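You operate a simulated robot arm through the tools that you are given. There is no shell and no other tool. Be economical: measure what you need, move in short steps, check, and stop when the job is done.

Carry out the task below with a simulated two-armed robot. There is one attempt and no reset: what you move stays moved.

Task
Open the middle blue drawer, take the green ring from the inside of the middle blue drawer and put it on the squared mat and shut the drawer again. Shut the right blue drawer. Take the bent white pipe and leave it on the top of the steel bench. Put the black cylinder on the right end of the drawer bench away on the top of the grey bench. Open the large drawer. The order is free. Set down upright: black cylinder.
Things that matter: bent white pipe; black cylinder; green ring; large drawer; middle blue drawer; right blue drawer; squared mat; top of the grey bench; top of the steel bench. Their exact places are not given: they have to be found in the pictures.

The check looks at the end state, three seconds after you hand in, the way a careful person would. Anything else that was tipped, shoved, dropped, spilled or broken makes it a failure.

Robot
Two 7-joint arms with two-finger parallel grippers on one trunk, on a base that drives. Base frame: it is fixed to the floor where the robot stands at the start and does not move with it; the origin is under the middle of the robot, x ahead of it, y to its left, z up. Lengths are in m, angles in degrees, forces in N, time in s.
The left shoulder is at the start at [0.07, 0.133, 1.076], the right one opposite. With the tool pointing down near the work surface each hand reaches from about 0.1 to 0.3 m from the robot's upright axis, wherever it stands, measured 20 degrees to its own side. Places, roughly: bent white pipe (14x14x7 cm) [1, -0.9, 0.2]; black cylinder (4x5x4 cm) [0.9, -0.8, 0.9]; green ring (7x7x2 cm) [0.7, 0, 0.7]; large drawer [-3.1, -5.2, 0.9]; middle blue drawer [0.7, 0, 0.7]; right blue drawer [0.7, -0.4, 0.7]; squared mat [1.2, -1.2, 0.9]; top of the grey bench [-6.5, 0.1, 0.9]; top of the steel bench [1.6, -2.4, 0.8]. Payload 1.57 kg a hand.
The tool frame of a hand sits at the grasp point between the pads (the TCP): z along the fingers, y along the line on which they close. The tips reach 0.03 m beyond it. Largest opening 0.08 m; finger width 0.017, thickness 0.012; the body of the gripper, 0.04 by 0.082 m, starts 0.08 m behind the TCP.
Orientation is that of the tool frame in the base frame, as a unit quaternion [x, y, z, w]. With the fingers straight down and closing along the base's y, the tool's x points along the base's -x, its y along +y and its z along -z.

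Tools
- The arms move only by the tool drive_tool. It takes "left_increments", "right_increments" or both (then of equal length, played together; a hand with none holds still); each is a list of rows, each a list of 7 numbers: the shift along the tool's x, y, z in m, then the turn, a rotation vector about the tool's x, y, z in degrees, then the gripper command, from -1 (fully open) to 1 (shut), values between in proportion. In form: [[tx, ty, tz, rx, ry, rz, jaw], ...]. A call has 1 to 10 rows; each row shifts and turns the commanded pose from where the row before left it, along the tool's axes as they then stand. Each row takes 0.2 s and may step no farther than 0.05 m and 8.6 degrees from the row before; otherwise, or with a gripper value out of range, the whole call is refused. Where a pose cannot be reached the arm comes as near as it can. A force on the tool above 40 N (or 10 N above the force at the start of the call, whichever is more), or a blocked arm, ends the call early, and 0.2 s more pass. The fingers move at their own pace (about 0.153 m/s each) and stop on an object; they squeeze with about 32 N. The grip force told is the motor's: it shows also when the fingers shut on nothing. Time passes only in rows, and 0.2 s behind the last, so rows that do not move let the fingers close. It gives the time, the measured TCP pose, the force on the tool (base axes), the opening and the grip force at its end, in the units of the frame above (readings bear some noise), with the torque about the TCP (base axes, N m) and any sound that the robot's microphone picked up.
- Cameras (640 x 400 px; columns grow to the right, rows downward): "scene" is now at [0.1261, -0.0311, 1.2995]; the picture's right is [-0.27, -0.96, 0.00], its down [-0.71, 0.20, -0.68] and it looks along [0.66, -0.18, -0.73] (base axes); focal length 292 px, centre (320, 200). "left" rides on the left gripper at [0.072, 0.007, -0.122] in its tool frame; the picture's right is [-0.09, 1.00, 0.00], its down [-0.84, -0.08, -0.54] and it looks along [-0.54, -0.05, 0.84] (tool axes); focal length 238 px, centre (320, 200). "right" rides on the right gripper at [0.072, -0.007, -0.122] in its tool frame; the picture's right is [0.09, 1.00, 0.00], its down [-0.84, 0.08, -0.54] and it looks along [-0.54, 0.05, 0.84] (tool axes); focal length 238 px, centre (320, 200).
- grab_frame(camera): a new picture of that camera. It takes no simulated time.
- slide_trunk(by): slides the trunk up (or, below 0, down) by that many m; the arms and the scene camera ride with it, the base frame stays. It gives what a move gives, with no picture.
- drive_base(legs): drives the robot by 1 to 6 legs, each [ahead, left, turn to the left] in m, m and degrees, along the robot's own axes; the way and the turn of a leg run together, so that a leg with both is an arc; at most 1.5 m and 180 degrees a leg. The arms and the cameras ride along, it lands a little off, and it stops where it bumps. It gives what a move gives.
- head_to(pan, tilt): turns the head with the scene camera to pan (to the left, within 86 degrees either way) and tilt (down, from -29 to 69), counted from straight ahead of the robot. It gives what a move gives.
- probe_pixels(camera, pixels): there is no depth. For up to 12 entries [column, row, z] of the newest picture of that camera ("zoom" is the newest enlarged one), the place [x, y] in the base frame at which the ray of that pixel passes the height z, good to about 0.002 m, but the place of the scene camera against the robot may be out by one fixed shift of up to 0.018 m in any direction. It takes no simulated time.
- zoom(camera, box): a new picture of the part [left, top, right, bottom] of that camera's present view, enlarged. It takes no simulated time.
- sign_off(): hands the job in; it is judged then, once.

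Keep the steps short. Do not move on a guess: measure, check each grasp and each placing, and mend mistakes. In all there are 110 turns and 100 pictures (those below and enlarged ones count). Leave the grippers open and the arms clear of the work at the hand-in unless told otherwise, and finish with a single line.

The tools are called after "Call:" by a JSON object that holds its "method" and its "body". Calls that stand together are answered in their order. drive_tool: Moves the arms, as the interface text tells. Its arguments: {"type":"object","properties":{"left_increments":{"type":"array","items":{"type":"array","items":{"type":"number"}}},"right_increments":{"type":"array","items":{"type":"array","items":{"type":"number"}}}},"required":[]} The other tools are called the same way: slide_trunk (by) slides the trunk up or down; drive_base (legs) drives the base; head_to (pan, tilt) turns the head that bears the scene camera; grab_frame (camera) takes a picture; probe_pixels (camera, pixels) gives the place at which the rays of pixels pass given heights; zoom (camera, box) takes an enlarged picture of a part of a camera's view; sign_off () hands the job in.

At the start:

```text
t: 0.0
left_position: [0.4498, 0.0093, 1.042]
left_tcp_rot: [-0.001, 1.0, 0.0, 0.0]
left_ft_force: [-0.1, -0.2, 0.2]
left_wrist_torque: [0.01, 0.03, 0.04]
left_gripper_width: 0.08
left_gripper_force: 0.1
right_position: [0.3495, -0.3745, 0.9656]
right_tcp_rot: [-0.001, 1.0, 0.0, 0.0]
right_ft_force: [-0.2, -0.8, 0.1]
right_wrist_torque: [0.0, 0.0, 0.01]
right_gripper_width: 0.0797
right_gripper_force: 0.1
trunk travel left (down, up): [-0.65, 0.29]
robot x, y, heading: [-0.002, -0.0018, 0.2]
head pan, tilt: [-15.7, 47.1]
```

scene: 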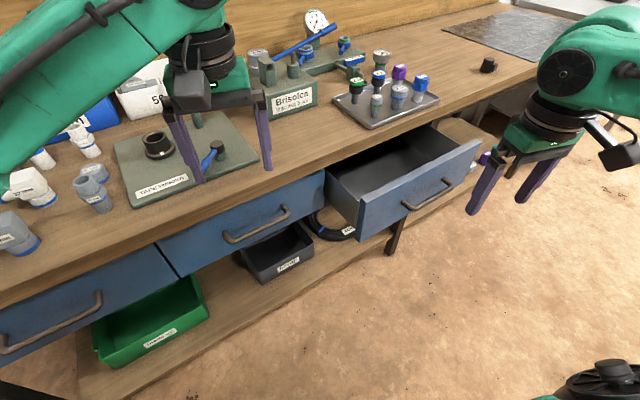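
right: 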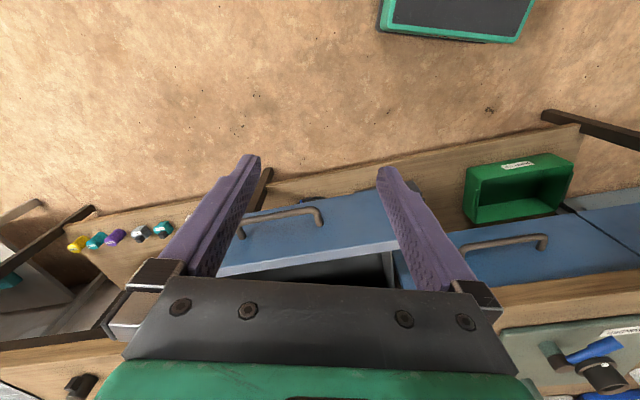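
left: 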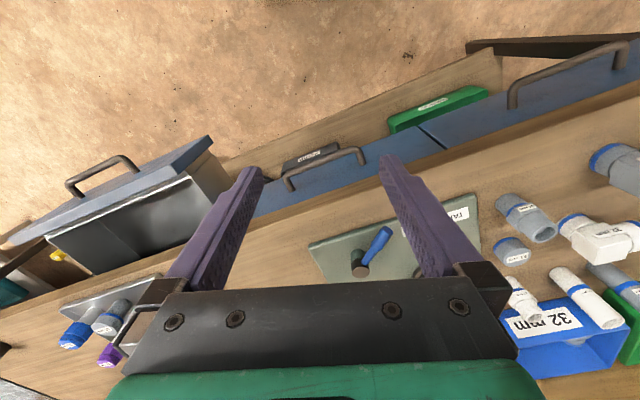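

I see the blue drawers: the middle one closed (handle near 255,225), the right one open (handle near 428,195). I measure the handles and bench edge first.

Call:
{"method": "probe_pixels", "body": {"camera": "scene", "pixels": [[225, 238, 0.75], [288, 210, 0.75], [404, 206, 0.75], [452, 181, 0.75], [160, 240, 0.87], [325, 170, 0.87], [500, 95, 0.87], [490, 68, 0.87], [5, 352, 0.75], [100, 295, 0.75], [360, 232, 0.75], [478, 145, 0.8]]}}

Call:
{"method": "head_to", "body": {"pan": -50, "tilt": 35}}

Call:
{"method": "grab_frame", "body": {"camera": "scene"}}

```text
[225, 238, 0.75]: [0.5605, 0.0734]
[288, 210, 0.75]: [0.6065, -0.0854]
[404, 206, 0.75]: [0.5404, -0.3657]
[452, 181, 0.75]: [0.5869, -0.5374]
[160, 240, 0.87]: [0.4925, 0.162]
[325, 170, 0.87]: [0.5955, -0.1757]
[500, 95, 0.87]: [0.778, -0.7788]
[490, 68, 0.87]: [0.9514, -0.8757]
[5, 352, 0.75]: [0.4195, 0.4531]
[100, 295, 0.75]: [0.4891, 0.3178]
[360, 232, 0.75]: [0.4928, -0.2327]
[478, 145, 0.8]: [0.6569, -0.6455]
```

```text
t: 1.0
left_position: [0.4492, 0.0099, 1.0417]
left_tcp_rot: [-0.001, 1.0, 0.0, 0.0]
left_ft_force: [0.4, 1.0, -0.2]
left_wrist_torque: [0.03, 0.0, -0.02]
left_gripper_width: 0.0802
left_gripper_force: 0.1
right_position: [0.3494, -0.3753, 0.9652]
right_tcp_rot: [0.0, 1.0, 0.0, 0.0]
right_ft_force: [-0.4, -0.4, -0.3]
right_wrist_torque: [0.01, -0.03, 0.0]
right_gripper_width: 0.0801
right_gripper_force: 0.1
trunk travel left (down, up): [-0.65, 0.29]
robot x, y, heading: [-0.0052, -0.0017, -0.0]
head pan, tilt: [-50.0, 35.0]
```

```text
96 pictures are left
```

scene: 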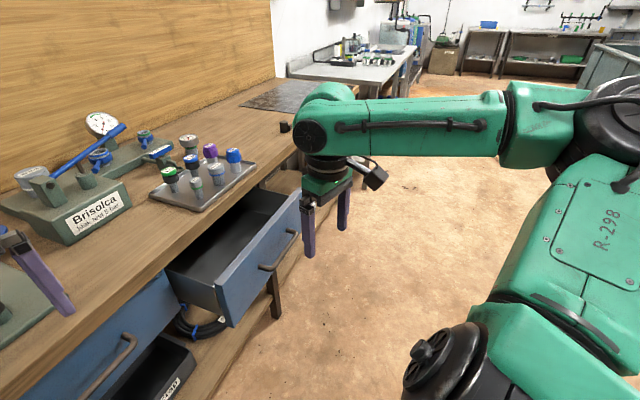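

The bench front runs about 16.5° off the robot's axes. I turn to face it squarely and slide right so the right drawer lies in front of the right hand.

Call:
{"method": "drive_base", "body": {"legs": [[0, 0, 16.5], [0, -0.4, 0]]}}

Call:
{"method": "head_to", "body": {"pan": -20, "tilt": 50}}

Call:
{"method": "grab_frame", "body": {"camera": "scene"}}

Call:
{"method": "grab_frame", "body": {"camera": "right"}}

```text
t: 4.5
left_position: [0.5433, -0.249, 1.0411]
left_tcp_rot: [-0.146, 0.989, 0.0, -0.001]
left_ft_force: [0.1, -0.2, -1.0]
left_wrist_torque: [0.03, -0.01, -0.02]
left_gripper_width: 0.08
left_gripper_force: 0.1
right_position: [0.559, -0.6466, 0.9661]
right_tcp_rot: [-0.146, 0.989, 0.001, 0.0]
right_ft_force: [0.0, -0.2, -0.8]
right_wrist_torque: [0.02, -0.01, -0.03]
right_gripper_width: 0.08
right_gripper_force: 0.0
trunk travel left (down, up): [-0.65, 0.29]
robot x, y, heading: [0.1156, -0.3849, 16.9]
head pan, tilt: [-50.0, 35.0]
```

```text
t: 5.4
left_position: [0.5421, -0.2487, 1.0419]
left_tcp_rot: [-0.146, 0.989, 0.0, 0.0]
left_ft_force: [0.5, 0.3, -0.3]
left_wrist_torque: [0.0, -0.03, 0.02]
left_gripper_width: 0.0798
left_gripper_force: 0.1
right_position: [0.5579, -0.6466, 0.9653]
right_tcp_rot: [-0.145, 0.989, 0.0, 0.0]
right_ft_force: [0.1, -0.2, -1.3]
right_wrist_torque: [-0.01, 0.02, 0.03]
right_gripper_width: 0.0799
right_gripper_force: 0.0
trunk travel left (down, up): [-0.65, 0.29]
robot x, y, heading: [0.1182, -0.3864, 16.6]
head pan, tilt: [-20.0, 50.0]
```

```text
95 pictures are left
```

scene: 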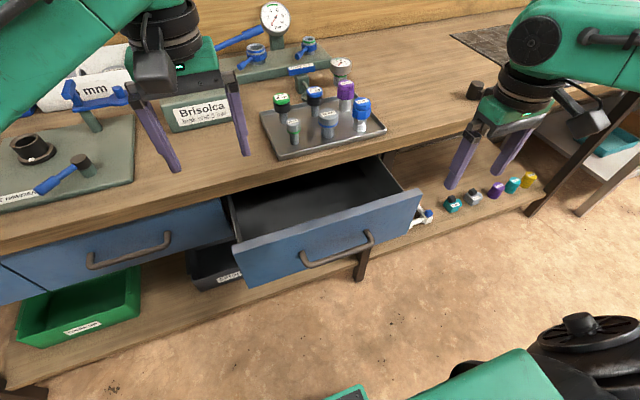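

```text
94 pictures are left
```

right: 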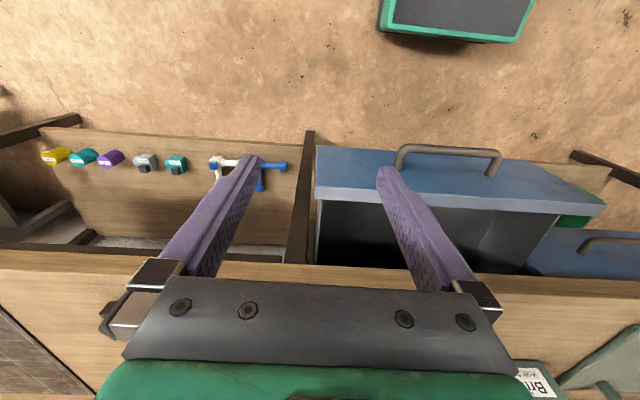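

Both views show the open drawer's handle. I probe it at two heights in both cameras to triangulate its height and the scene camera's shift.

Call:
{"method": "probe_pixels", "body": {"camera": "right", "pixels": [[405, 149, 0.7], [405, 149, 0.75], [498, 153, 0.7], [498, 153, 0.75], [314, 197, 0.75], [314, 197, 0.8], [606, 206, 0.8], [606, 206, 0.85], [10, 250, 0.87], [545, 280, 0.87], [225, 165, 0.2], [285, 166, 0.2]]}}

Call:
{"method": "probe_pixels", "body": {"camera": "scene", "pixels": [[372, 236, 0.7], [372, 236, 0.75], [302, 262, 0.7], [302, 262, 0.75], [421, 191, 0.75], [421, 191, 0.8], [234, 246, 0.75], [234, 246, 0.8], [140, 205, 0.87], [460, 120, 0.87], [88, 266, 0.75], [171, 235, 0.75]]}}

Call:
{"method": "zoom", "body": {"camera": "right", "box": [300, 120, 640, 300]}}

```text
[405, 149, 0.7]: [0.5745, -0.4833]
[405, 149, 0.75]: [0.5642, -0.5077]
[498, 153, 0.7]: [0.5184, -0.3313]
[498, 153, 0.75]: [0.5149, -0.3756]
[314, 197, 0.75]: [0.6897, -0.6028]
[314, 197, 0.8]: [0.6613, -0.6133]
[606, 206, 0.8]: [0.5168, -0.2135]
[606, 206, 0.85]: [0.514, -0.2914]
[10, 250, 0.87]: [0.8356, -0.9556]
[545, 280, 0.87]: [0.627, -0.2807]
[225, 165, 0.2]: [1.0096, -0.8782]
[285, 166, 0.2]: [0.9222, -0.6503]
```

```text
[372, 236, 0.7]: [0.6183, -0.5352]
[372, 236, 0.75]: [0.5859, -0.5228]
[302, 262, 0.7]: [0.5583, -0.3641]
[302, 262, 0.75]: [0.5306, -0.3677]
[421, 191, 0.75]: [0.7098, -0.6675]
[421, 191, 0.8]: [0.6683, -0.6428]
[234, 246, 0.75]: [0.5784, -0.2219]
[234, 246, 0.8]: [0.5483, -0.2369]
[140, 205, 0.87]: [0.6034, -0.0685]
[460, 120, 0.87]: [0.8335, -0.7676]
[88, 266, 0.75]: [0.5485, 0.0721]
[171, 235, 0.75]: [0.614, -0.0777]
```

```text
1.88 times, centred on (470, 210) of right
```

zoom: 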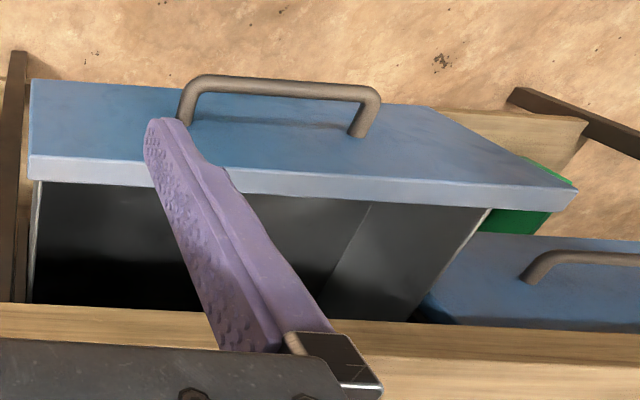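

The handle sits near z≈0.72, about 5 cm ahead of the right hand and 0.21 m to its left. I close the fingers, shift over it while tilting the fingers 30° forward, then lower in front of it.

Call:
{"method": "drive_tool", "body": {"right_increments": [[0, 0.042, 0, 0, -6, 0, 1], [0, 0.042, 0, 0, -6, 0, 1], [0, 0.042, 0, 0, -6, 0, 1], [0, 0.042, 0, 0, -6, 0, 1], [0, 0.042, 0, 0, -6, 0, 1], [0.0225, 0, 0.039, 0, 0, 0, 1], [0.0225, 0, 0.039, 0, 0, 0, 1], [0.0225, 0, 0.039, 0, 0, 0, 1], [0.0225, 0, 0.039, 0, 0, 0, 1]]}}

Call:
{"method": "grab_frame", "body": {"camera": "right"}}

Call:
{"method": "grab_frame", "body": {"camera": "scene"}}

```text
t: 7.4
left_position: [0.5433, -0.2486, 1.0415]
left_tcp_rot: [-0.146, 0.989, -0.001, -0.001]
left_ft_force: [-0.6, 1.0, -0.5]
left_wrist_torque: [-0.02, 0.0, 0.02]
left_gripper_width: 0.0799
left_gripper_force: 0.0
right_position: [0.592, -0.4449, 0.9621]
right_tcp_rot: [-0.139, 0.956, 0.037, 0.255]
right_ft_force: [-0.1, -0.9, -0.5]
right_wrist_torque: [-0.04, 0.01, -0.01]
right_gripper_width: 0.0002
right_gripper_force: 21.5
right hand out of reach, approached as far as the arm can: row 3, 4, 5, 6, 7, 8, 9
trunk travel left (down, up): [-0.65, 0.29]
robot x, y, heading: [0.1138, -0.3858, 16.7]
head pan, tilt: [-20.0, 50.0]
```

```text
92 pictures are left
```

right: 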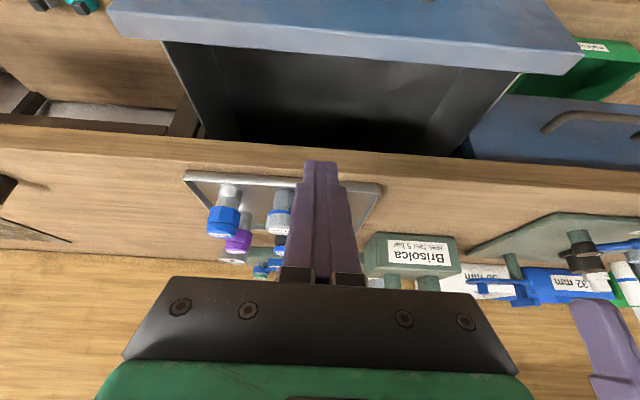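

```text
91 pictures are left
```

scene: 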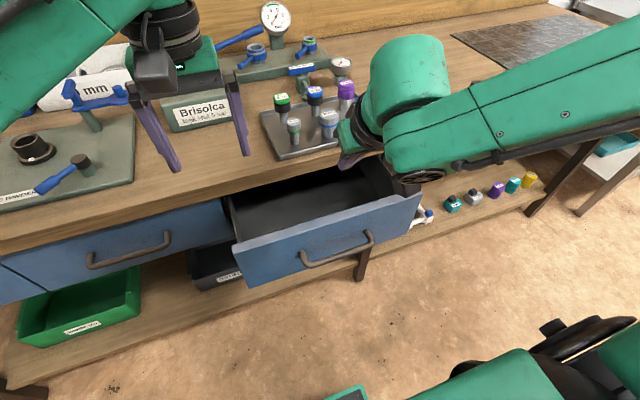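

The arm did not descend (pose out of reach). I check where a neutral row leaves it.

Call:
{"method": "drive_tool", "body": {"right_increments": [[0, 0, 0, 0, 0, 0, 1], [-0.03, 0, 0, 0, 0, 0, 1]]}}

```text
t: 8.0
left_position: [0.5458, -0.2494, 1.0409]
left_tcp_rot: [-0.146, 0.989, 0.0, -0.001]
left_ft_force: [0.3, -0.2, -0.7]
left_wrist_torque: [-0.01, 0.01, -0.02]
left_gripper_width: 0.0799
left_gripper_force: 0.0
right_position: [0.6178, -0.4364, 0.9747]
right_tcp_rot: [-0.14, 0.956, 0.038, 0.255]
right_ft_force: [0.7, -0.6, 0.3]
right_wrist_torque: [0.01, -0.01, -0.03]
right_gripper_width: 0.0
right_gripper_force: 21.5
trunk travel left (down, up): [-0.65, 0.29]
robot x, y, heading: [0.1166, -0.3886, 16.5]
head pan, tilt: [-20.0, 50.0]
```

Commands restart from the measured pose, good. The arm is too folded here, so I back the base 0.2 m away and then lower in front of the handle.

Call:
{"method": "drive_base", "body": {"legs": [[-0.2, 0, 0]]}}

Call:
{"method": "drive_tool", "body": {"right_increments": [[0.0, 0, 0.04, 0, 0, 0, 1], [0.0245, 0, 0.0424, 0, 0, 0, 1], [0.0245, 0, 0.0424, 0, 0, 0, 1], [0.0245, 0, 0.0424, 0, 0, 0, 1], [0.0245, 0, 0.0424, 0, 0, 0, 1]]}}

Call:
{"method": "grab_frame", "body": {"camera": "right"}}

Call:
{"method": "grab_frame", "body": {"camera": "scene"}}

```text
t: 9.6
left_position: [0.3526, -0.3084, 1.0404]
left_tcp_rot: [-0.142, 0.99, 0.0, -0.001]
left_ft_force: [-0.4, -0.1, -0.2]
left_wrist_torque: [-0.01, -0.03, 0.01]
left_gripper_width: 0.0801
left_gripper_force: 0.1
right_position: [0.4244, -0.4982, 0.9752]
right_tcp_rot: [-0.137, 0.956, 0.036, 0.256]
right_ft_force: [-0.1, 0.2, 0.2]
right_wrist_torque: [0.01, 0.02, -0.02]
right_gripper_width: 0.0003
right_gripper_force: 21.4
trunk travel left (down, up): [-0.65, 0.29]
robot x, y, heading: [-0.0764, -0.4436, 16.6]
head pan, tilt: [-20.0, 50.0]
```

```text
t: 10.8
left_position: [0.3517, -0.3087, 1.0419]
left_tcp_rot: [-0.143, 0.99, 0.001, -0.001]
left_ft_force: [-0.6, -0.1, -0.5]
left_wrist_torque: [-0.01, 0.01, 0.01]
left_gripper_width: 0.08
left_gripper_force: 0.1
right_position: [0.4444, -0.4929, 0.7439]
right_tcp_rot: [-0.136, 0.956, 0.036, 0.256]
right_ft_force: [0.6, -0.3, 0.5]
right_wrist_torque: [0.01, 0.01, 0.0]
right_gripper_width: 0.0
right_gripper_force: 21.1
trunk travel left (down, up): [-0.65, 0.29]
robot x, y, heading: [-0.077, -0.4455, 16.0]
head pan, tilt: [-20.0, 50.0]
```

```text
90 pictures are left
```

right: 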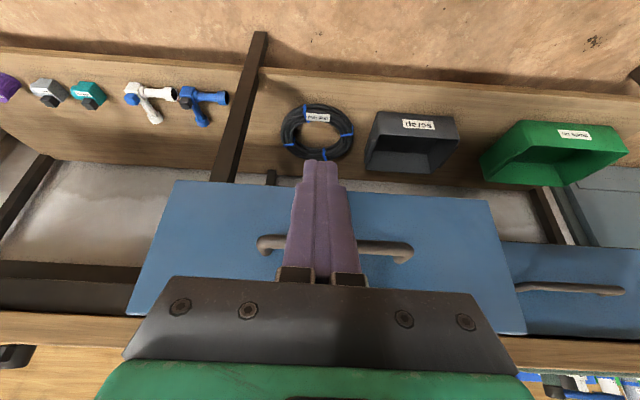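

```text
89 pictures are left
```

scene: 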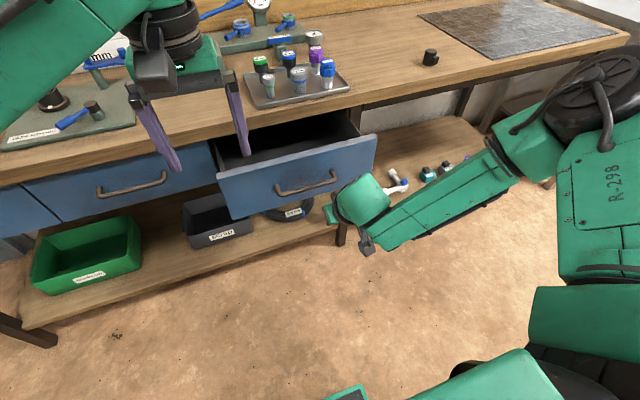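

Finger tips are in front of the handle centre. I push straight ahead; it stops if blocked.

Call:
{"method": "drive_tool", "body": {"right_increments": [[-0.026, 0, 0.015, 0, 0, 0, 1], [-0.026, 0, 0.015, 0, 0, 0, 1], [-0.0217, 0, 0.0125, 0, 0, 0, 1], [-0.0217, 0, 0.0125, 0, 0, 0, 1], [-0.0217, 0, 0.0125, 0, 0, 0, 1], [-0.0217, 0, 0.0125, 0, 0, 0, 1], [-0.0217, 0, 0.0125, 0, 0, 0, 1], [-0.0217, 0, 0.0125, 0, 0, 0, 1]]}}

Call:
{"method": "grab_frame", "body": {"camera": "scene"}}

```text
t: 12.6
left_position: [0.3515, -0.3087, 1.0415]
left_tcp_rot: [-0.143, 0.99, -0.001, -0.001]
left_ft_force: [-0.1, -0.3, -0.9]
left_wrist_torque: [0.01, 0.03, 0.0]
left_gripper_width: 0.0798
left_gripper_force: 0.1
right_position: [0.5854, -0.4908, 0.8095]
right_tcp_rot: [-0.137, 0.956, 0.037, 0.256]
right_ft_force: [0.9, -0.2, 0.3]
right_wrist_torque: [0.0, -0.01, -0.01]
right_gripper_width: 0.0003
right_gripper_force: 21.2
right hand out of reach, approached as far as the arm can: row 2, 3, 4, 5, 6, 7, 8
trunk travel left (down, up): [-0.65, 0.29]
robot x, y, heading: [-0.0771, -0.4467, 16.3]
head pan, tilt: [-20.0, 50.0]
```

```text
88 pictures are left
```

scene: 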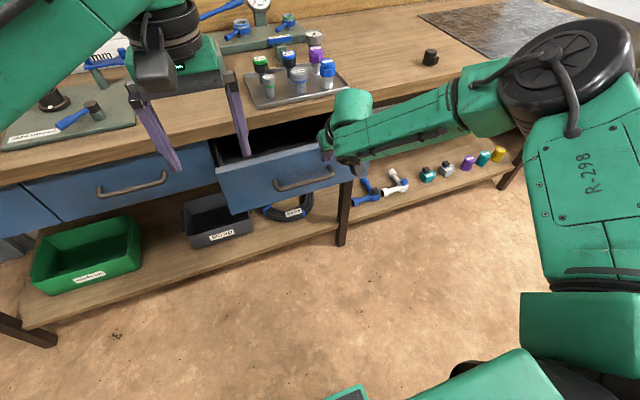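

The arm ran out of reach and rose. I go back to the previous reachable pose in front of the handle, and will push using the base instead.

Call:
{"method": "drive_tool", "body": {"right_increments": [[0.04, 0.012, -0.023, 0, 0, 0, 1], [0.04, 0.012, -0.023, 0, 0, 0, 1], [0.04, 0.012, -0.023, 0, 0, 0, 1], [0.01, 0.012, 0.02, 0, 0, 0, 1], [0.011, 0.012, 0.019, 0, 0, 0, 1], [0.011, 0, 0.019, 0, 0, 0, 1]]}}

Call:
{"method": "grab_frame", "body": {"camera": "right"}}

```text
t: 14.0
left_position: [0.3513, -0.309, 1.0412]
left_tcp_rot: [-0.143, 0.99, 0.0, 0.0]
left_ft_force: [-0.3, 0.0, -0.7]
left_wrist_torque: [-0.03, 0.02, 0.02]
left_gripper_width: 0.0801
left_gripper_force: 0.0
right_position: [0.4351, -0.4681, 0.7443]
right_tcp_rot: [-0.136, 0.956, 0.036, 0.257]
right_ft_force: [-0.3, -0.3, -0.9]
right_wrist_torque: [-0.02, -0.01, -0.02]
right_gripper_width: 0.0
right_gripper_force: 21.7
trunk travel left (down, up): [-0.65, 0.29]
robot x, y, heading: [-0.0802, -0.4495, 16.2]
head pan, tilt: [-20.0, 50.0]
```

```text
87 pictures are left
```

right: 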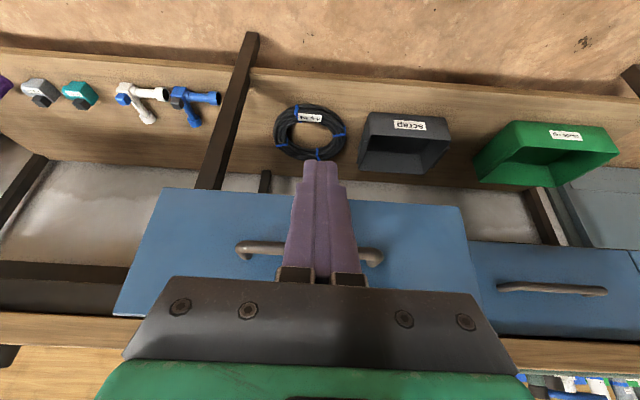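

I probe the handle again from this near view to fix its height.

Call:
{"method": "probe_pixels", "body": {"camera": "right", "pixels": [[238, 246, 0.68], [238, 246, 0.7], [238, 246, 0.72], [382, 254, 0.68], [382, 254, 0.7], [382, 254, 0.72], [112, 315, 0.8], [500, 345, 0.85], [125, 95, 0.2], [165, 95, 0.2], [150, 120, 0.2], [500, 284, 0.7]]}}

```text
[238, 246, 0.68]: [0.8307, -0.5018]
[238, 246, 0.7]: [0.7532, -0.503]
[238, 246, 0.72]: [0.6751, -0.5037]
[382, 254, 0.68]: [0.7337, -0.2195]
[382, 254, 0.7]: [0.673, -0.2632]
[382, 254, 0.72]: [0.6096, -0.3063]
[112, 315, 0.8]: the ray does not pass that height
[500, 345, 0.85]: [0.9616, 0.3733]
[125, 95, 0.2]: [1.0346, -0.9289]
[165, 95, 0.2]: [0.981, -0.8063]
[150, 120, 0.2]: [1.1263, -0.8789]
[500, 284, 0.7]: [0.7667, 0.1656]
```

Handle is at z≈0.74, about 0.1 m ahead; the finger is centred on it. I push with the base in two legs.

Call:
{"method": "drive_base", "body": {"legs": [[0.18, 0, 0]]}}

Call:
{"method": "grab_frame", "body": {"camera": "scene"}}

```text
t: 15.5
left_position: [0.5237, -0.2561, 1.0404]
left_tcp_rot: [-0.144, 0.99, 0.0, 0.0]
left_ft_force: [0.2, 0.2, 1.0]
left_wrist_torque: [0.0, 0.03, -0.03]
left_gripper_width: 0.08
left_gripper_force: 0.0
right_position: [0.6082, -0.4177, 0.7436]
right_tcp_rot: [-0.138, 0.956, 0.037, 0.257]
right_ft_force: [-0.3, 0.8, 0.7]
right_wrist_torque: [-0.01, 0.05, 0.0]
right_gripper_width: 0.0001
right_gripper_force: 21.4
trunk travel left (down, up): [-0.65, 0.29]
robot x, y, heading: [0.0976, -0.3935, 16.7]
head pan, tilt: [-20.0, 50.0]
```

```text
86 pictures are left
```

scene: 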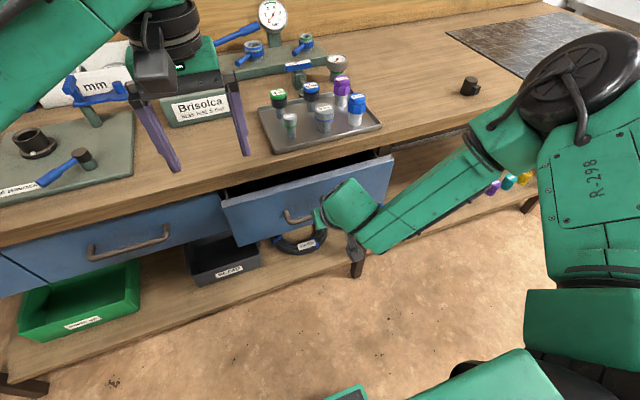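

The drawer is moving in (about half shut). I continue.

Call:
{"method": "drive_base", "body": {"legs": [[0.07, 0, 0]]}}

Call:
{"method": "grab_frame", "body": {"camera": "scene"}}

```text
t: 16.5
left_position: [0.5913, -0.2372, 1.0406]
left_tcp_rot: [-0.144, 0.99, 0.001, -0.001]
left_ft_force: [-0.4, -0.1, 0.0]
left_wrist_torque: [0.03, 0.0, -0.02]
left_gripper_width: 0.08
left_gripper_force: 0.1
right_position: [0.673, -0.3988, 0.7405]
right_tcp_rot: [-0.139, 0.957, 0.037, 0.252]
right_ft_force: [-22.7, -6.2, -26.6]
right_wrist_torque: [-0.17, 0.18, -0.01]
right_gripper_width: 0.0001
right_gripper_force: 21.7
trunk travel left (down, up): [-0.65, 0.29]
robot x, y, heading: [0.1657, -0.3742, 16.6]
head pan, tilt: [-20.0, 50.0]
```

```text
85 pictures are left
```

scene: 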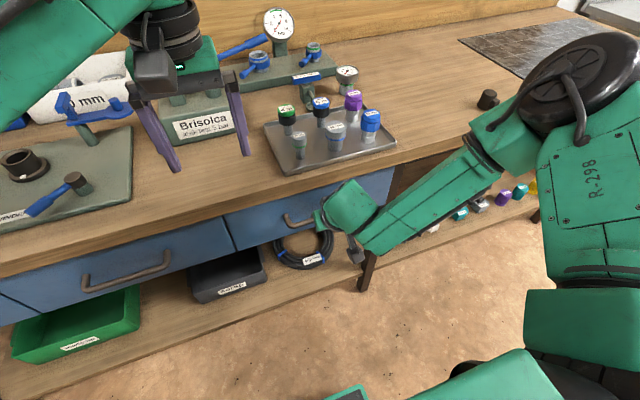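

Force rose to ~23 N and the front looks flush. I zoom to verify.

Call:
{"method": "zoom", "body": {"camera": "scene", "box": [60, 150, 420, 310]}}

Call:
{"method": "drive_base", "body": {"legs": [[-0.3, 0, 0]]}}

Call:
{"method": "grab_frame", "body": {"camera": "scene"}}

Call:
{"method": "grab_frame", "body": {"camera": "right"}}

```text
1.78 times, centred on (240, 230) of scene
```

zoom: 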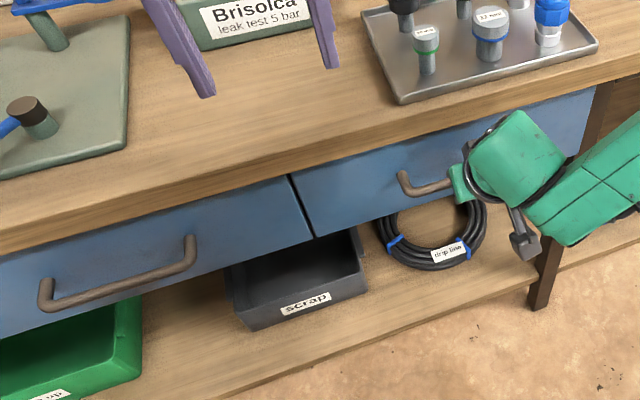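

```text
t: 18.6
left_position: [0.3005, -0.3223, 1.0412]
left_tcp_rot: [-0.144, 0.99, 0.0, 0.0]
left_ft_force: [0.5, -0.3, 0.4]
left_wrist_torque: [0.02, -0.03, -0.03]
left_gripper_width: 0.0797
left_gripper_force: 0.1
right_position: [0.3818, -0.4847, 0.7411]
right_tcp_rot: [-0.138, 0.957, 0.036, 0.251]
right_ft_force: [1.5, 0.3, 0.5]
right_wrist_torque: [0.02, 0.0, -0.03]
right_gripper_width: 0.0
right_gripper_force: 21.7
trunk travel left (down, up): [-0.65, 0.29]
robot x, y, heading: [-0.1265, -0.4588, 16.3]
head pan, tilt: [-20.0, 50.0]
```

```text
83 pictures are left
```

scene: 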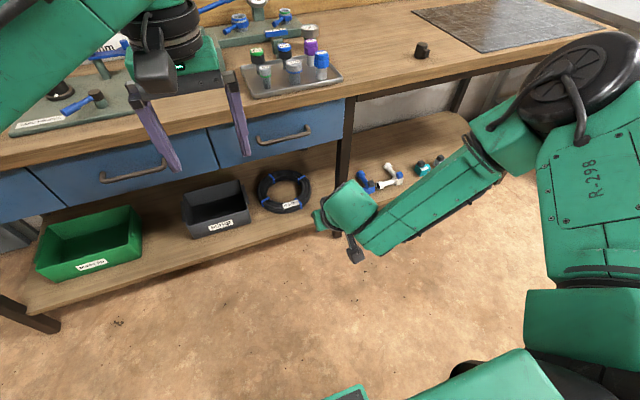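

```text
82 pictures are left
```

right: 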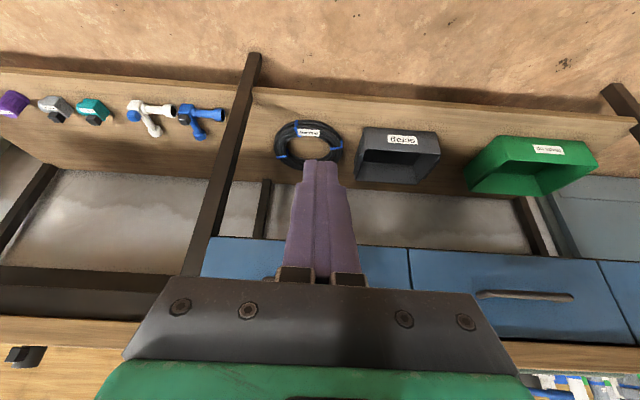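

The right drawer is shut. Now for the middle drawer I want the fingers nearly horizontal, closing vertically on the bar. I roll the hand -85° about its own z, opening the fingers, in free space.

Call:
{"method": "drive_tool", "body": {"right_increments": [[0, 0, 0, 0, 0, -8.5, -1], [0, 0, 0, 0, 0, -8.5, -1], [0, 0, 0, 0, 0, -8.5, -1], [0, 0, 0, 0, 0, -8.5, -1], [0, 0, 0, 0, 0, -8.5, -1], [0, 0, 0, 0, 0, -8.5, -1], [0, 0, 0, 0, 0, -8.5, -1], [0, 0, 0, 0, 0, -8.5, -1], [0, 0, 0, 0, 0, -8.5, -1], [0, 0, 0, 0, 0, -8.5, -1]]}}

Call:
{"method": "probe_pixels", "body": {"camera": "scene", "pixels": [[20, 169, 0.87], [345, 96, 0.87], [102, 181, 0.74], [166, 160, 0.74], [257, 141, 0.74], [311, 130, 0.74], [20, 160, 0.87], [345, 84, 0.87], [420, 58, 0.87], [414, 20, 0.87], [497, 52, 0.87], [395, 185, 0.2]]}}

```text
t: 20.8
left_position: [0.3009, -0.3238, 1.042]
left_tcp_rot: [-0.145, 0.989, 0.0, 0.0]
left_ft_force: [-0.2, -0.6, 0.6]
left_wrist_torque: [0.03, 0.0, -0.02]
left_gripper_width: 0.0798
left_gripper_force: 0.0
right_position: [0.3824, -0.4845, 0.7414]
right_tcp_rot: [0.75, -0.611, 0.143, -0.21]
right_ft_force: [0.6, 1.1, 0.7]
right_wrist_torque: [0.05, 0.02, 0.01]
right_gripper_width: 0.0799
right_gripper_force: 0.1
trunk travel left (down, up): [-0.65, 0.29]
robot x, y, heading: [-0.126, -0.4592, 16.6]
head pan, tilt: [-20.0, 50.0]
```

```text
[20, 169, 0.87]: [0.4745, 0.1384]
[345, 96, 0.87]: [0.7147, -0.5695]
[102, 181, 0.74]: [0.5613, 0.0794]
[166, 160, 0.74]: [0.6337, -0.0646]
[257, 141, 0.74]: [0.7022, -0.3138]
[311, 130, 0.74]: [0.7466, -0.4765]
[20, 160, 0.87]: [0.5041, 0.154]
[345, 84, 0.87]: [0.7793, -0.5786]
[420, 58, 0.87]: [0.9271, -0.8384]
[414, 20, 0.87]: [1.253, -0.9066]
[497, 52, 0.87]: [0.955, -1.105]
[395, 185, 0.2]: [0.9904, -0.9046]
```

The roll worked. Now I tilt the fingers up to near horizontal (about 48° more).

Call:
{"method": "drive_tool", "body": {"right_increments": [[0, 0, 0, 8, 0, 0, -1], [0, 0, 0, 8, 0, 0, -1], [0, 0, 0, 8, 0, 0, -1], [0, 0, 0, 8, 0, 0, -1], [0, 0, 0, 8, 0, 0, -1], [0, 0, 0, 8, 0, 0, -1]]}}

Call:
{"method": "grab_frame", "body": {"camera": "right"}}

Call:
{"method": "grab_frame", "body": {"camera": "scene"}}

```text
t: 22.2
left_position: [0.301, -0.3223, 1.041]
left_tcp_rot: [-0.144, 0.99, 0.0, 0.0]
left_ft_force: [-0.8, 0.6, 0.0]
left_wrist_torque: [0.03, 0.0, 0.01]
left_gripper_width: 0.0797
left_gripper_force: 0.0
right_position: [0.3899, -0.5324, 0.8306]
right_tcp_rot: [0.599, -0.5, 0.379, -0.498]
right_ft_force: [-0.9, 0.1, 0.4]
right_wrist_torque: [0.02, -0.04, -0.02]
right_gripper_width: 0.0803
right_gripper_force: 0.1
right hand out of reach, approached as far as the arm can: row 2, 3, 4, 5, 6
trunk travel left (down, up): [-0.65, 0.29]
robot x, y, heading: [-0.1284, -0.4607, 16.6]
head pan, tilt: [-20.0, 50.0]
```

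```text
81 pictures are left
```

right: 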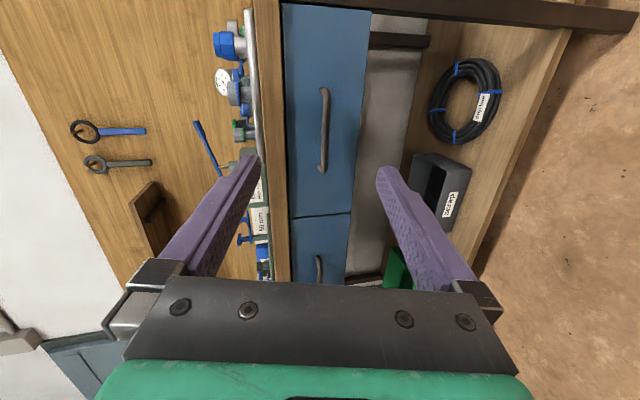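

```text
80 pictures are left
```

scene: 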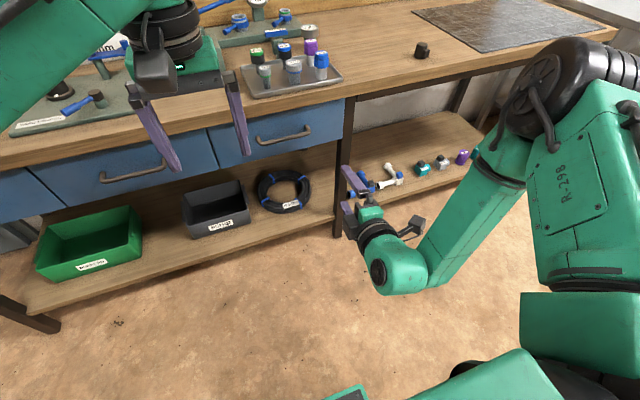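

The tool is now nearly horizontal but sits at z 0.83. I lower the trunk 0.09 and drive left 0.46 to face the middle handle.

Call:
{"method": "drive_base", "body": {"legs": [[0, 0.46, 0]]}}

Call:
{"method": "slide_trunk", "body": {"by": -0.09}}

Call:
{"method": "grab_frame", "body": {"camera": "right"}}

```text
t: 25.0
left_position: [0.1727, 0.1187, 1.0407]
left_tcp_rot: [-0.139, 0.99, 0.0, 0.0]
left_ft_force: [-0.9, 0.7, 0.2]
left_wrist_torque: [0.03, 0.01, 0.02]
left_gripper_width: 0.08
left_gripper_force: 0.0
right_position: [0.2597, -0.0896, 0.8294]
right_tcp_rot: [0.597, -0.504, 0.381, -0.494]
right_ft_force: [0.4, -0.6, -0.5]
right_wrist_torque: [-0.01, 0.02, -0.01]
right_gripper_width: 0.08
right_gripper_force: 0.0
trunk travel left (down, up): [-0.65, 0.29]
robot x, y, heading: [-0.2545, -0.0128, 16.1]
head pan, tilt: [-20.0, 50.0]
```

```text
t: 26.2
left_position: [0.1709, 0.1194, 0.9524]
left_tcp_rot: [-0.14, 0.99, 0.0, 0.0]
left_ft_force: [0.0, -0.2, -0.7]
left_wrist_torque: [0.02, -0.01, -0.01]
left_gripper_width: 0.08
left_gripper_force: 0.0
right_position: [0.2595, -0.0897, 0.7403]
right_tcp_rot: [0.596, -0.504, 0.381, -0.495]
right_ft_force: [-0.3, -0.8, 1.1]
right_wrist_torque: [-0.01, 0.04, 0.01]
right_gripper_width: 0.0802
right_gripper_force: 0.3
trunk travel left (down, up): [-0.56, 0.38]
robot x, y, heading: [-0.2568, -0.011, 15.7]
head pan, tilt: [-20.0, 50.0]
```

```text
79 pictures are left
```

right: 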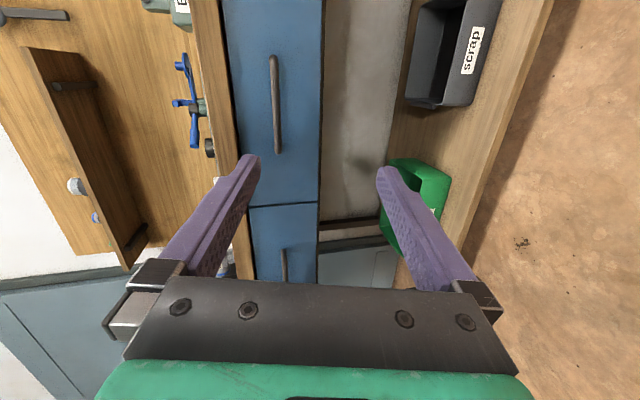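

The handle lies at about (0.575,-0.01,0.747), well aligned. I raise the left hand for safety and drive forward 0.25.

Call:
{"method": "drive_tool", "body": {"left_increments": [[0, 0, -0.045, 0, 0, 0, -1], [0, 0, -0.045, 0, 0, 0, -1]]}}

Call:
{"method": "drive_base", "body": {"legs": [[0.24, 0, 0]]}}

Call:
{"method": "grab_frame", "body": {"camera": "right"}}

```text
t: 26.8
left_position: [0.171, 0.1195, 1.043]
left_tcp_rot: [-0.139, 0.99, 0.001, 0.001]
left_ft_force: [0.9, 0.0, -0.5]
left_wrist_torque: [0.03, -0.03, -0.01]
left_gripper_width: 0.08
left_gripper_force: 0.1
right_position: [0.2592, -0.0907, 0.7404]
right_tcp_rot: [0.597, -0.504, 0.381, -0.495]
right_ft_force: [-0.1, -0.6, -0.3]
right_wrist_torque: [0.02, -0.02, 0.02]
right_gripper_width: 0.08
right_gripper_force: 0.0
trunk travel left (down, up): [-0.56, 0.38]
robot x, y, heading: [-0.2573, -0.015, 16.0]
head pan, tilt: [-20.0, 50.0]
```

```text
t: 28.6
left_position: [0.397, 0.1858, 1.0425]
left_tcp_rot: [-0.141, 0.99, 0.0, 0.0]
left_ft_force: [-0.3, 0.2, 0.4]
left_wrist_torque: [0.0, -0.02, 0.01]
left_gripper_width: 0.0801
left_gripper_force: 0.1
right_position: [0.487, -0.0237, 0.7408]
right_tcp_rot: [0.597, -0.504, 0.38, -0.495]
right_ft_force: [-0.2, 0.5, -0.3]
right_wrist_torque: [-0.02, 0.01, -0.01]
right_gripper_width: 0.0801
right_gripper_force: 0.1
trunk travel left (down, up): [-0.56, 0.38]
robot x, y, heading: [-0.0331, 0.0521, 16.1]
head pan, tilt: [-20.0, 50.0]
```

```text
78 pictures are left
```

right: 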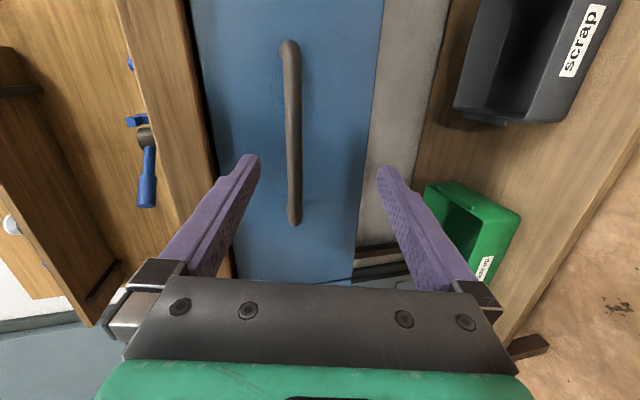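

The bar lies ~7 cm ahead and 2.5 cm above tool axis. I raise 2 cm, then advance 5.6 cm with half-open fingers.

Call:
{"method": "drive_tool", "body": {"right_increments": [[0, -0.02, 0, 0, 0, 0, -0.2], [0, 0, 0.02, 0, 0, 0, -0.2], [0, 0, 0.02, 0, 0, 0, -0.2], [0, 0, 0.016, 0, 0, 0, -0.2]]}}

Call:
{"method": "grab_frame", "body": {"camera": "right"}}

```text
t: 29.6
left_position: [0.3989, 0.1864, 1.0426]
left_tcp_rot: [-0.141, 0.99, 0.0, 0.0]
left_ft_force: [0.5, 0.6, -0.8]
left_wrist_torque: [0.01, 0.01, 0.0]
left_gripper_width: 0.08
left_gripper_force: 0.1
right_position: [0.5464, -0.0108, 0.7482]
right_tcp_rot: [0.598, -0.503, 0.38, -0.495]
right_ft_force: [-0.1, 0.2, -0.6]
right_wrist_torque: [0.0, 0.02, 0.02]
right_gripper_width: 0.0482
right_gripper_force: 0.2
trunk travel left (down, up): [-0.56, 0.38]
robot x, y, heading: [-0.0299, 0.05, 16.1]
head pan, tilt: [-20.0, 50.0]
```

```text
77 pictures are left
```

right: 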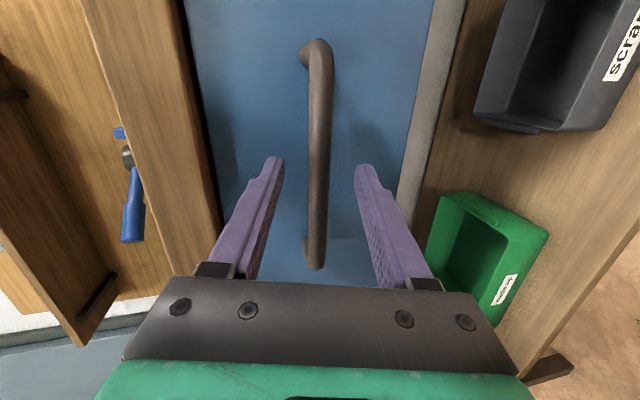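

The bar is centred between the fingers, ~2 cm beyond the TCP. I go 8 mm further and close.

Call:
{"method": "drive_tool", "body": {"right_increments": [[0, 0, 0.008, 0, 0, 0, -0.2], [0, 0, 0, 0, 0, 0, 1], [0, 0, 0, 0, 0, 0, 1], [0, 0, 0, 0, 0, 0, 1]]}}

```text
t: 30.6
left_position: [0.3973, 0.186, 1.0422]
left_tcp_rot: [-0.141, 0.99, 0.0, 0.0]
left_ft_force: [0.1, 0.3, 0.9]
left_wrist_torque: [-0.04, -0.01, -0.01]
left_gripper_width: 0.0799
left_gripper_force: 0.1
right_position: [0.5523, -0.0073, 0.747]
right_tcp_rot: [0.597, -0.502, 0.382, -0.496]
right_ft_force: [4.1, 0.0, 8.5]
right_wrist_torque: [-0.54, -0.27, 0.09]
right_gripper_width: 0.0145
right_gripper_force: 30.7
trunk travel left (down, up): [-0.56, 0.38]
robot x, y, heading: [-0.0321, 0.0537, 16.1]
head pan, tilt: [-20.0, 50.0]
```

Bar gripped (1.45 cm). I pull by driving back 0.22.

Call:
{"method": "drive_base", "body": {"legs": [[-0.22, 0, 0]]}}

Call:
{"method": "head_to", "body": {"pan": 0, "tilt": 50}}

Call:
{"method": "grab_frame", "body": {"camera": "scene"}}

```text
t: 32.3
left_position: [0.1893, 0.1233, 1.0424]
left_tcp_rot: [-0.142, 0.99, 0.002, 0.0]
left_ft_force: [0.2, -1.4, 0.5]
left_wrist_torque: [0.0, 0.02, 0.0]
left_gripper_width: 0.08
left_gripper_force: 0.0
right_position: [0.3451, -0.0704, 0.7467]
right_tcp_rot: [0.596, -0.503, 0.381, -0.497]
right_ft_force: [9.5, -21.5, 14.9]
right_wrist_torque: [-0.6, -0.35, -0.44]
right_gripper_width: 0.0147
right_gripper_force: 30.8
trunk travel left (down, up): [-0.56, 0.38]
robot x, y, heading: [-0.2396, -0.0099, 16.4]
head pan, tilt: [-20.0, 50.0]
```

```text
t: 33.1
left_position: [0.1904, 0.125, 1.0428]
left_tcp_rot: [-0.142, 0.99, 0.001, 0.0]
left_ft_force: [-0.4, 0.1, 0.6]
left_wrist_torque: [0.01, -0.01, 0.01]
left_gripper_width: 0.0806
left_gripper_force: 0.1
right_position: [0.3461, -0.0693, 0.7473]
right_tcp_rot: [0.596, -0.503, 0.382, -0.496]
right_ft_force: [1.3, -9.1, 3.8]
right_wrist_torque: [-0.69, -0.31, -0.82]
right_gripper_width: 0.0146
right_gripper_force: 30.6
trunk travel left (down, up): [-0.56, 0.38]
robot x, y, heading: [-0.239, -0.0116, 16.1]
head pan, tilt: [0.0, 50.0]
```

```text
76 pictures are left
```

scene: 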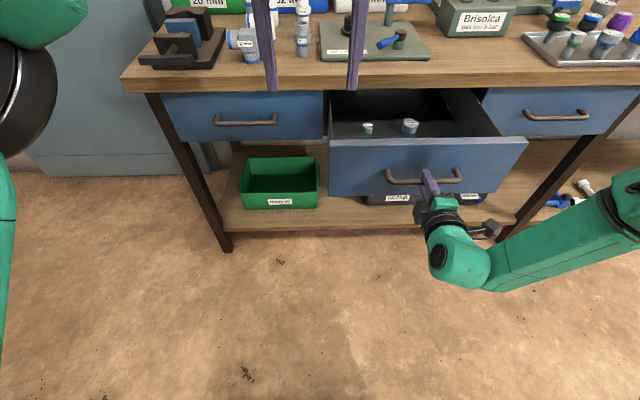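

The drawer is open with two small items visible inside near (368,128) and (410,126). I zoom.

Call:
{"method": "zoom", "body": {"camera": "scene", "box": [320, 85, 500, 195]}}

```text
3.56 times, centred on (410, 140) of scene
```

zoom: 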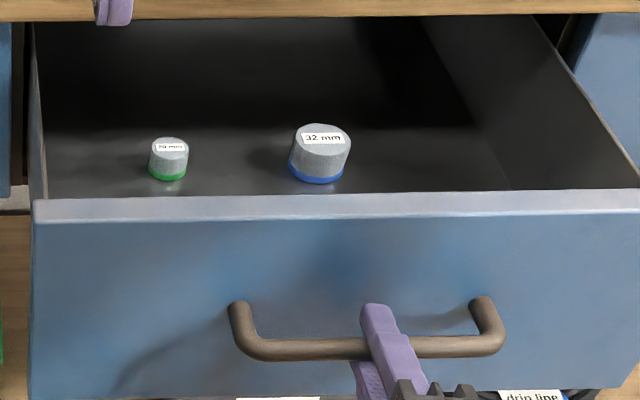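

The ring isn't visible; probably behind the front panel. I release the handle, back the right hand off, and look with the left wrist camera from above.

Call:
{"method": "drive_tool", "body": {"right_increments": [[0, 0, 0, 0, 0, 0, 0], [0, 0, 0, 0, 0, 0, 0], [0, 0, -0.03, 0, 0, 0, 0], [0, 0, -0.03, 0, 0, 0, 0]]}}

Call:
{"method": "grab_frame", "body": {"camera": "left"}}

```text
t: 34.1
left_position: [0.1892, 0.1253, 1.042]
left_tcp_rot: [-0.142, 0.99, 0.0, 0.001]
left_ft_force: [0.0, -0.1, 0.7]
left_wrist_torque: [0.0, 0.0, -0.01]
left_gripper_width: 0.0801
left_gripper_force: 0.1
right_position: [0.2877, -0.0805, 0.7613]
right_tcp_rot: [0.597, -0.502, 0.383, -0.496]
right_ft_force: [-0.2, -0.1, -0.3]
right_wrist_torque: [0.01, 0.03, -0.01]
right_gripper_width: 0.0401
right_gripper_force: 0.1
trunk travel left (down, up): [-0.56, 0.38]
robot x, y, heading: [-0.2403, -0.0093, 16.4]
head pan, tilt: [0.0, 50.0]
```

```text
74 pictures are left
```

left: 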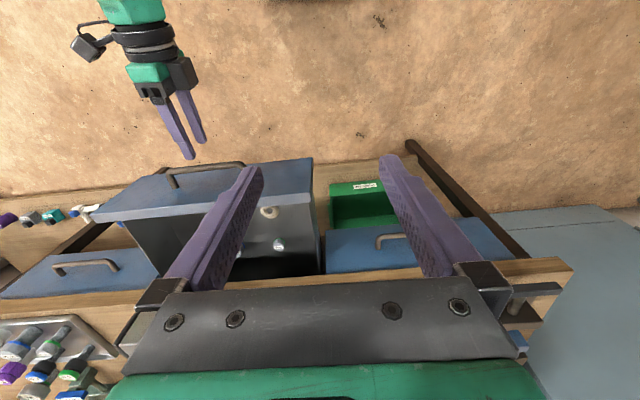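

The left finger hides part of the drawer. I move the base right 0.2 so the left hand is over the drawer.

Call:
{"method": "drive_base", "body": {"legs": [[0, -0.2, 0]]}}

Call:
{"method": "grab_frame", "body": {"camera": "left"}}

```text
t: 35.7
left_position: [0.2461, -0.0677, 1.0426]
left_tcp_rot: [-0.144, 0.99, 0.0, 0.001]
left_ft_force: [-0.3, 1.1, -0.5]
left_wrist_torque: [0.02, 0.0, 0.0]
left_gripper_width: 0.0801
left_gripper_force: 0.0
right_position: [0.346, -0.2734, 0.7597]
right_tcp_rot: [0.597, -0.502, 0.381, -0.497]
right_ft_force: [0.3, -0.2, 0.5]
right_wrist_torque: [0.0, 0.01, -0.01]
right_gripper_width: 0.0399
right_gripper_force: 0.1
trunk travel left (down, up): [-0.56, 0.38]
robot x, y, heading: [-0.1836, -0.2025, 16.4]
head pan, tilt: [0.0, 50.0]
```

```text
73 pictures are left
```

left: 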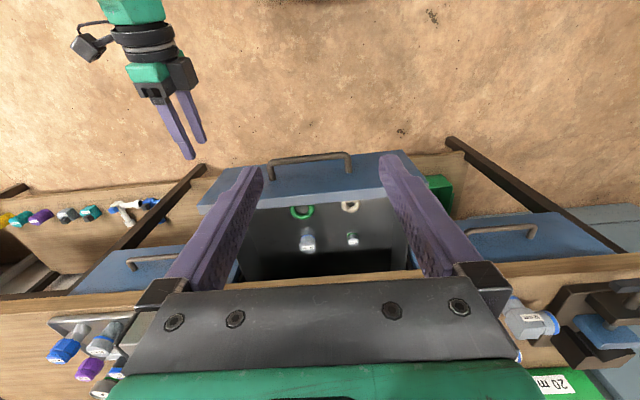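

The green ring is at (302,212), close behind the drawer front. I open the view by moving the left hand 0.1 ahead, then probe.

Call:
{"method": "drive_tool", "body": {"left_increments": [[-0.035, 0, 0, 0, 0, 0, -1], [-0.035, 0, 0, 0, 0, 0, -1], [-0.03, 0, 0, 0, 0, 0, -1]]}}

Call:
{"method": "grab_frame", "body": {"camera": "left"}}

Call:
{"method": "zoom", "body": {"camera": "left", "box": [240, 100, 400, 200]}}

```text
t: 36.5
left_position: [0.3082, -0.0442, 1.0392]
left_tcp_rot: [-0.143, 0.99, -0.001, 0.003]
left_ft_force: [-0.3, -0.1, -0.8]
left_wrist_torque: [-0.03, -0.01, 0.02]
left_gripper_width: 0.0798
left_gripper_force: 0.1
left hand out of reach, approached as far as the arm can: row 2, 3
right_position: [0.3448, -0.2718, 0.7601]
right_tcp_rot: [0.597, -0.501, 0.381, -0.497]
right_ft_force: [-0.3, 0.5, 0.1]
right_wrist_torque: [-0.03, 0.01, -0.03]
right_gripper_width: 0.0398
right_gripper_force: 0.1
trunk travel left (down, up): [-0.56, 0.38]
robot x, y, heading: [-0.1813, -0.2044, 16.1]
head pan, tilt: [0.0, 50.0]
```

```text
72 pictures are left
```

left: 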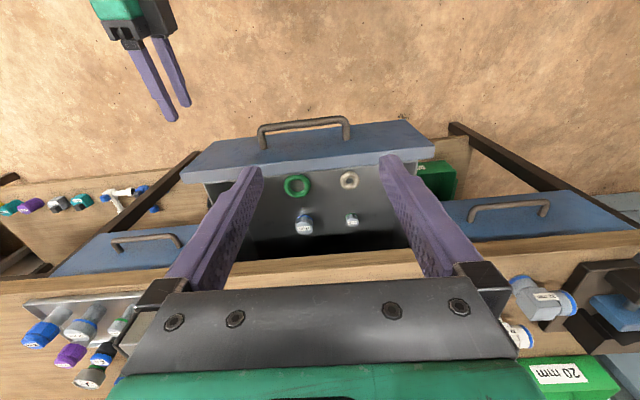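

```text
4.00 times, centred on (320, 150) of left
```

zoom: 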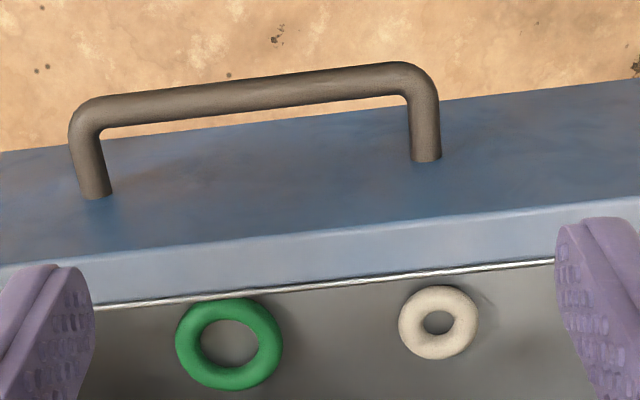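

Call:
{"method": "probe_pixels", "body": {"camera": "zoom", "pixels": [[229, 344, 0.65], [229, 344, 0.67], [229, 344, 0.69], [175, 344, 0.68], [283, 344, 0.68], [229, 298, 0.68], [229, 390, 0.68], [250, 105, 0.75], [95, 195, 0.75], [430, 160, 0.75], [330, 235, 0.8], [330, 285, 0.8]]}}

```text
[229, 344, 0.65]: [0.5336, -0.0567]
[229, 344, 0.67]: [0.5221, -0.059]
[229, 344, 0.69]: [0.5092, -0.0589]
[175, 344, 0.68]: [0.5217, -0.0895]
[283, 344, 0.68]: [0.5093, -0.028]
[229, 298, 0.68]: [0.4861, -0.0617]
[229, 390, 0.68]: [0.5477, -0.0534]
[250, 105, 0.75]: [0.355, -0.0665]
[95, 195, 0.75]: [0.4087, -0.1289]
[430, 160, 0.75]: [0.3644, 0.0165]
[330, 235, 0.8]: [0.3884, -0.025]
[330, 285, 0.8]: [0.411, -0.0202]
```

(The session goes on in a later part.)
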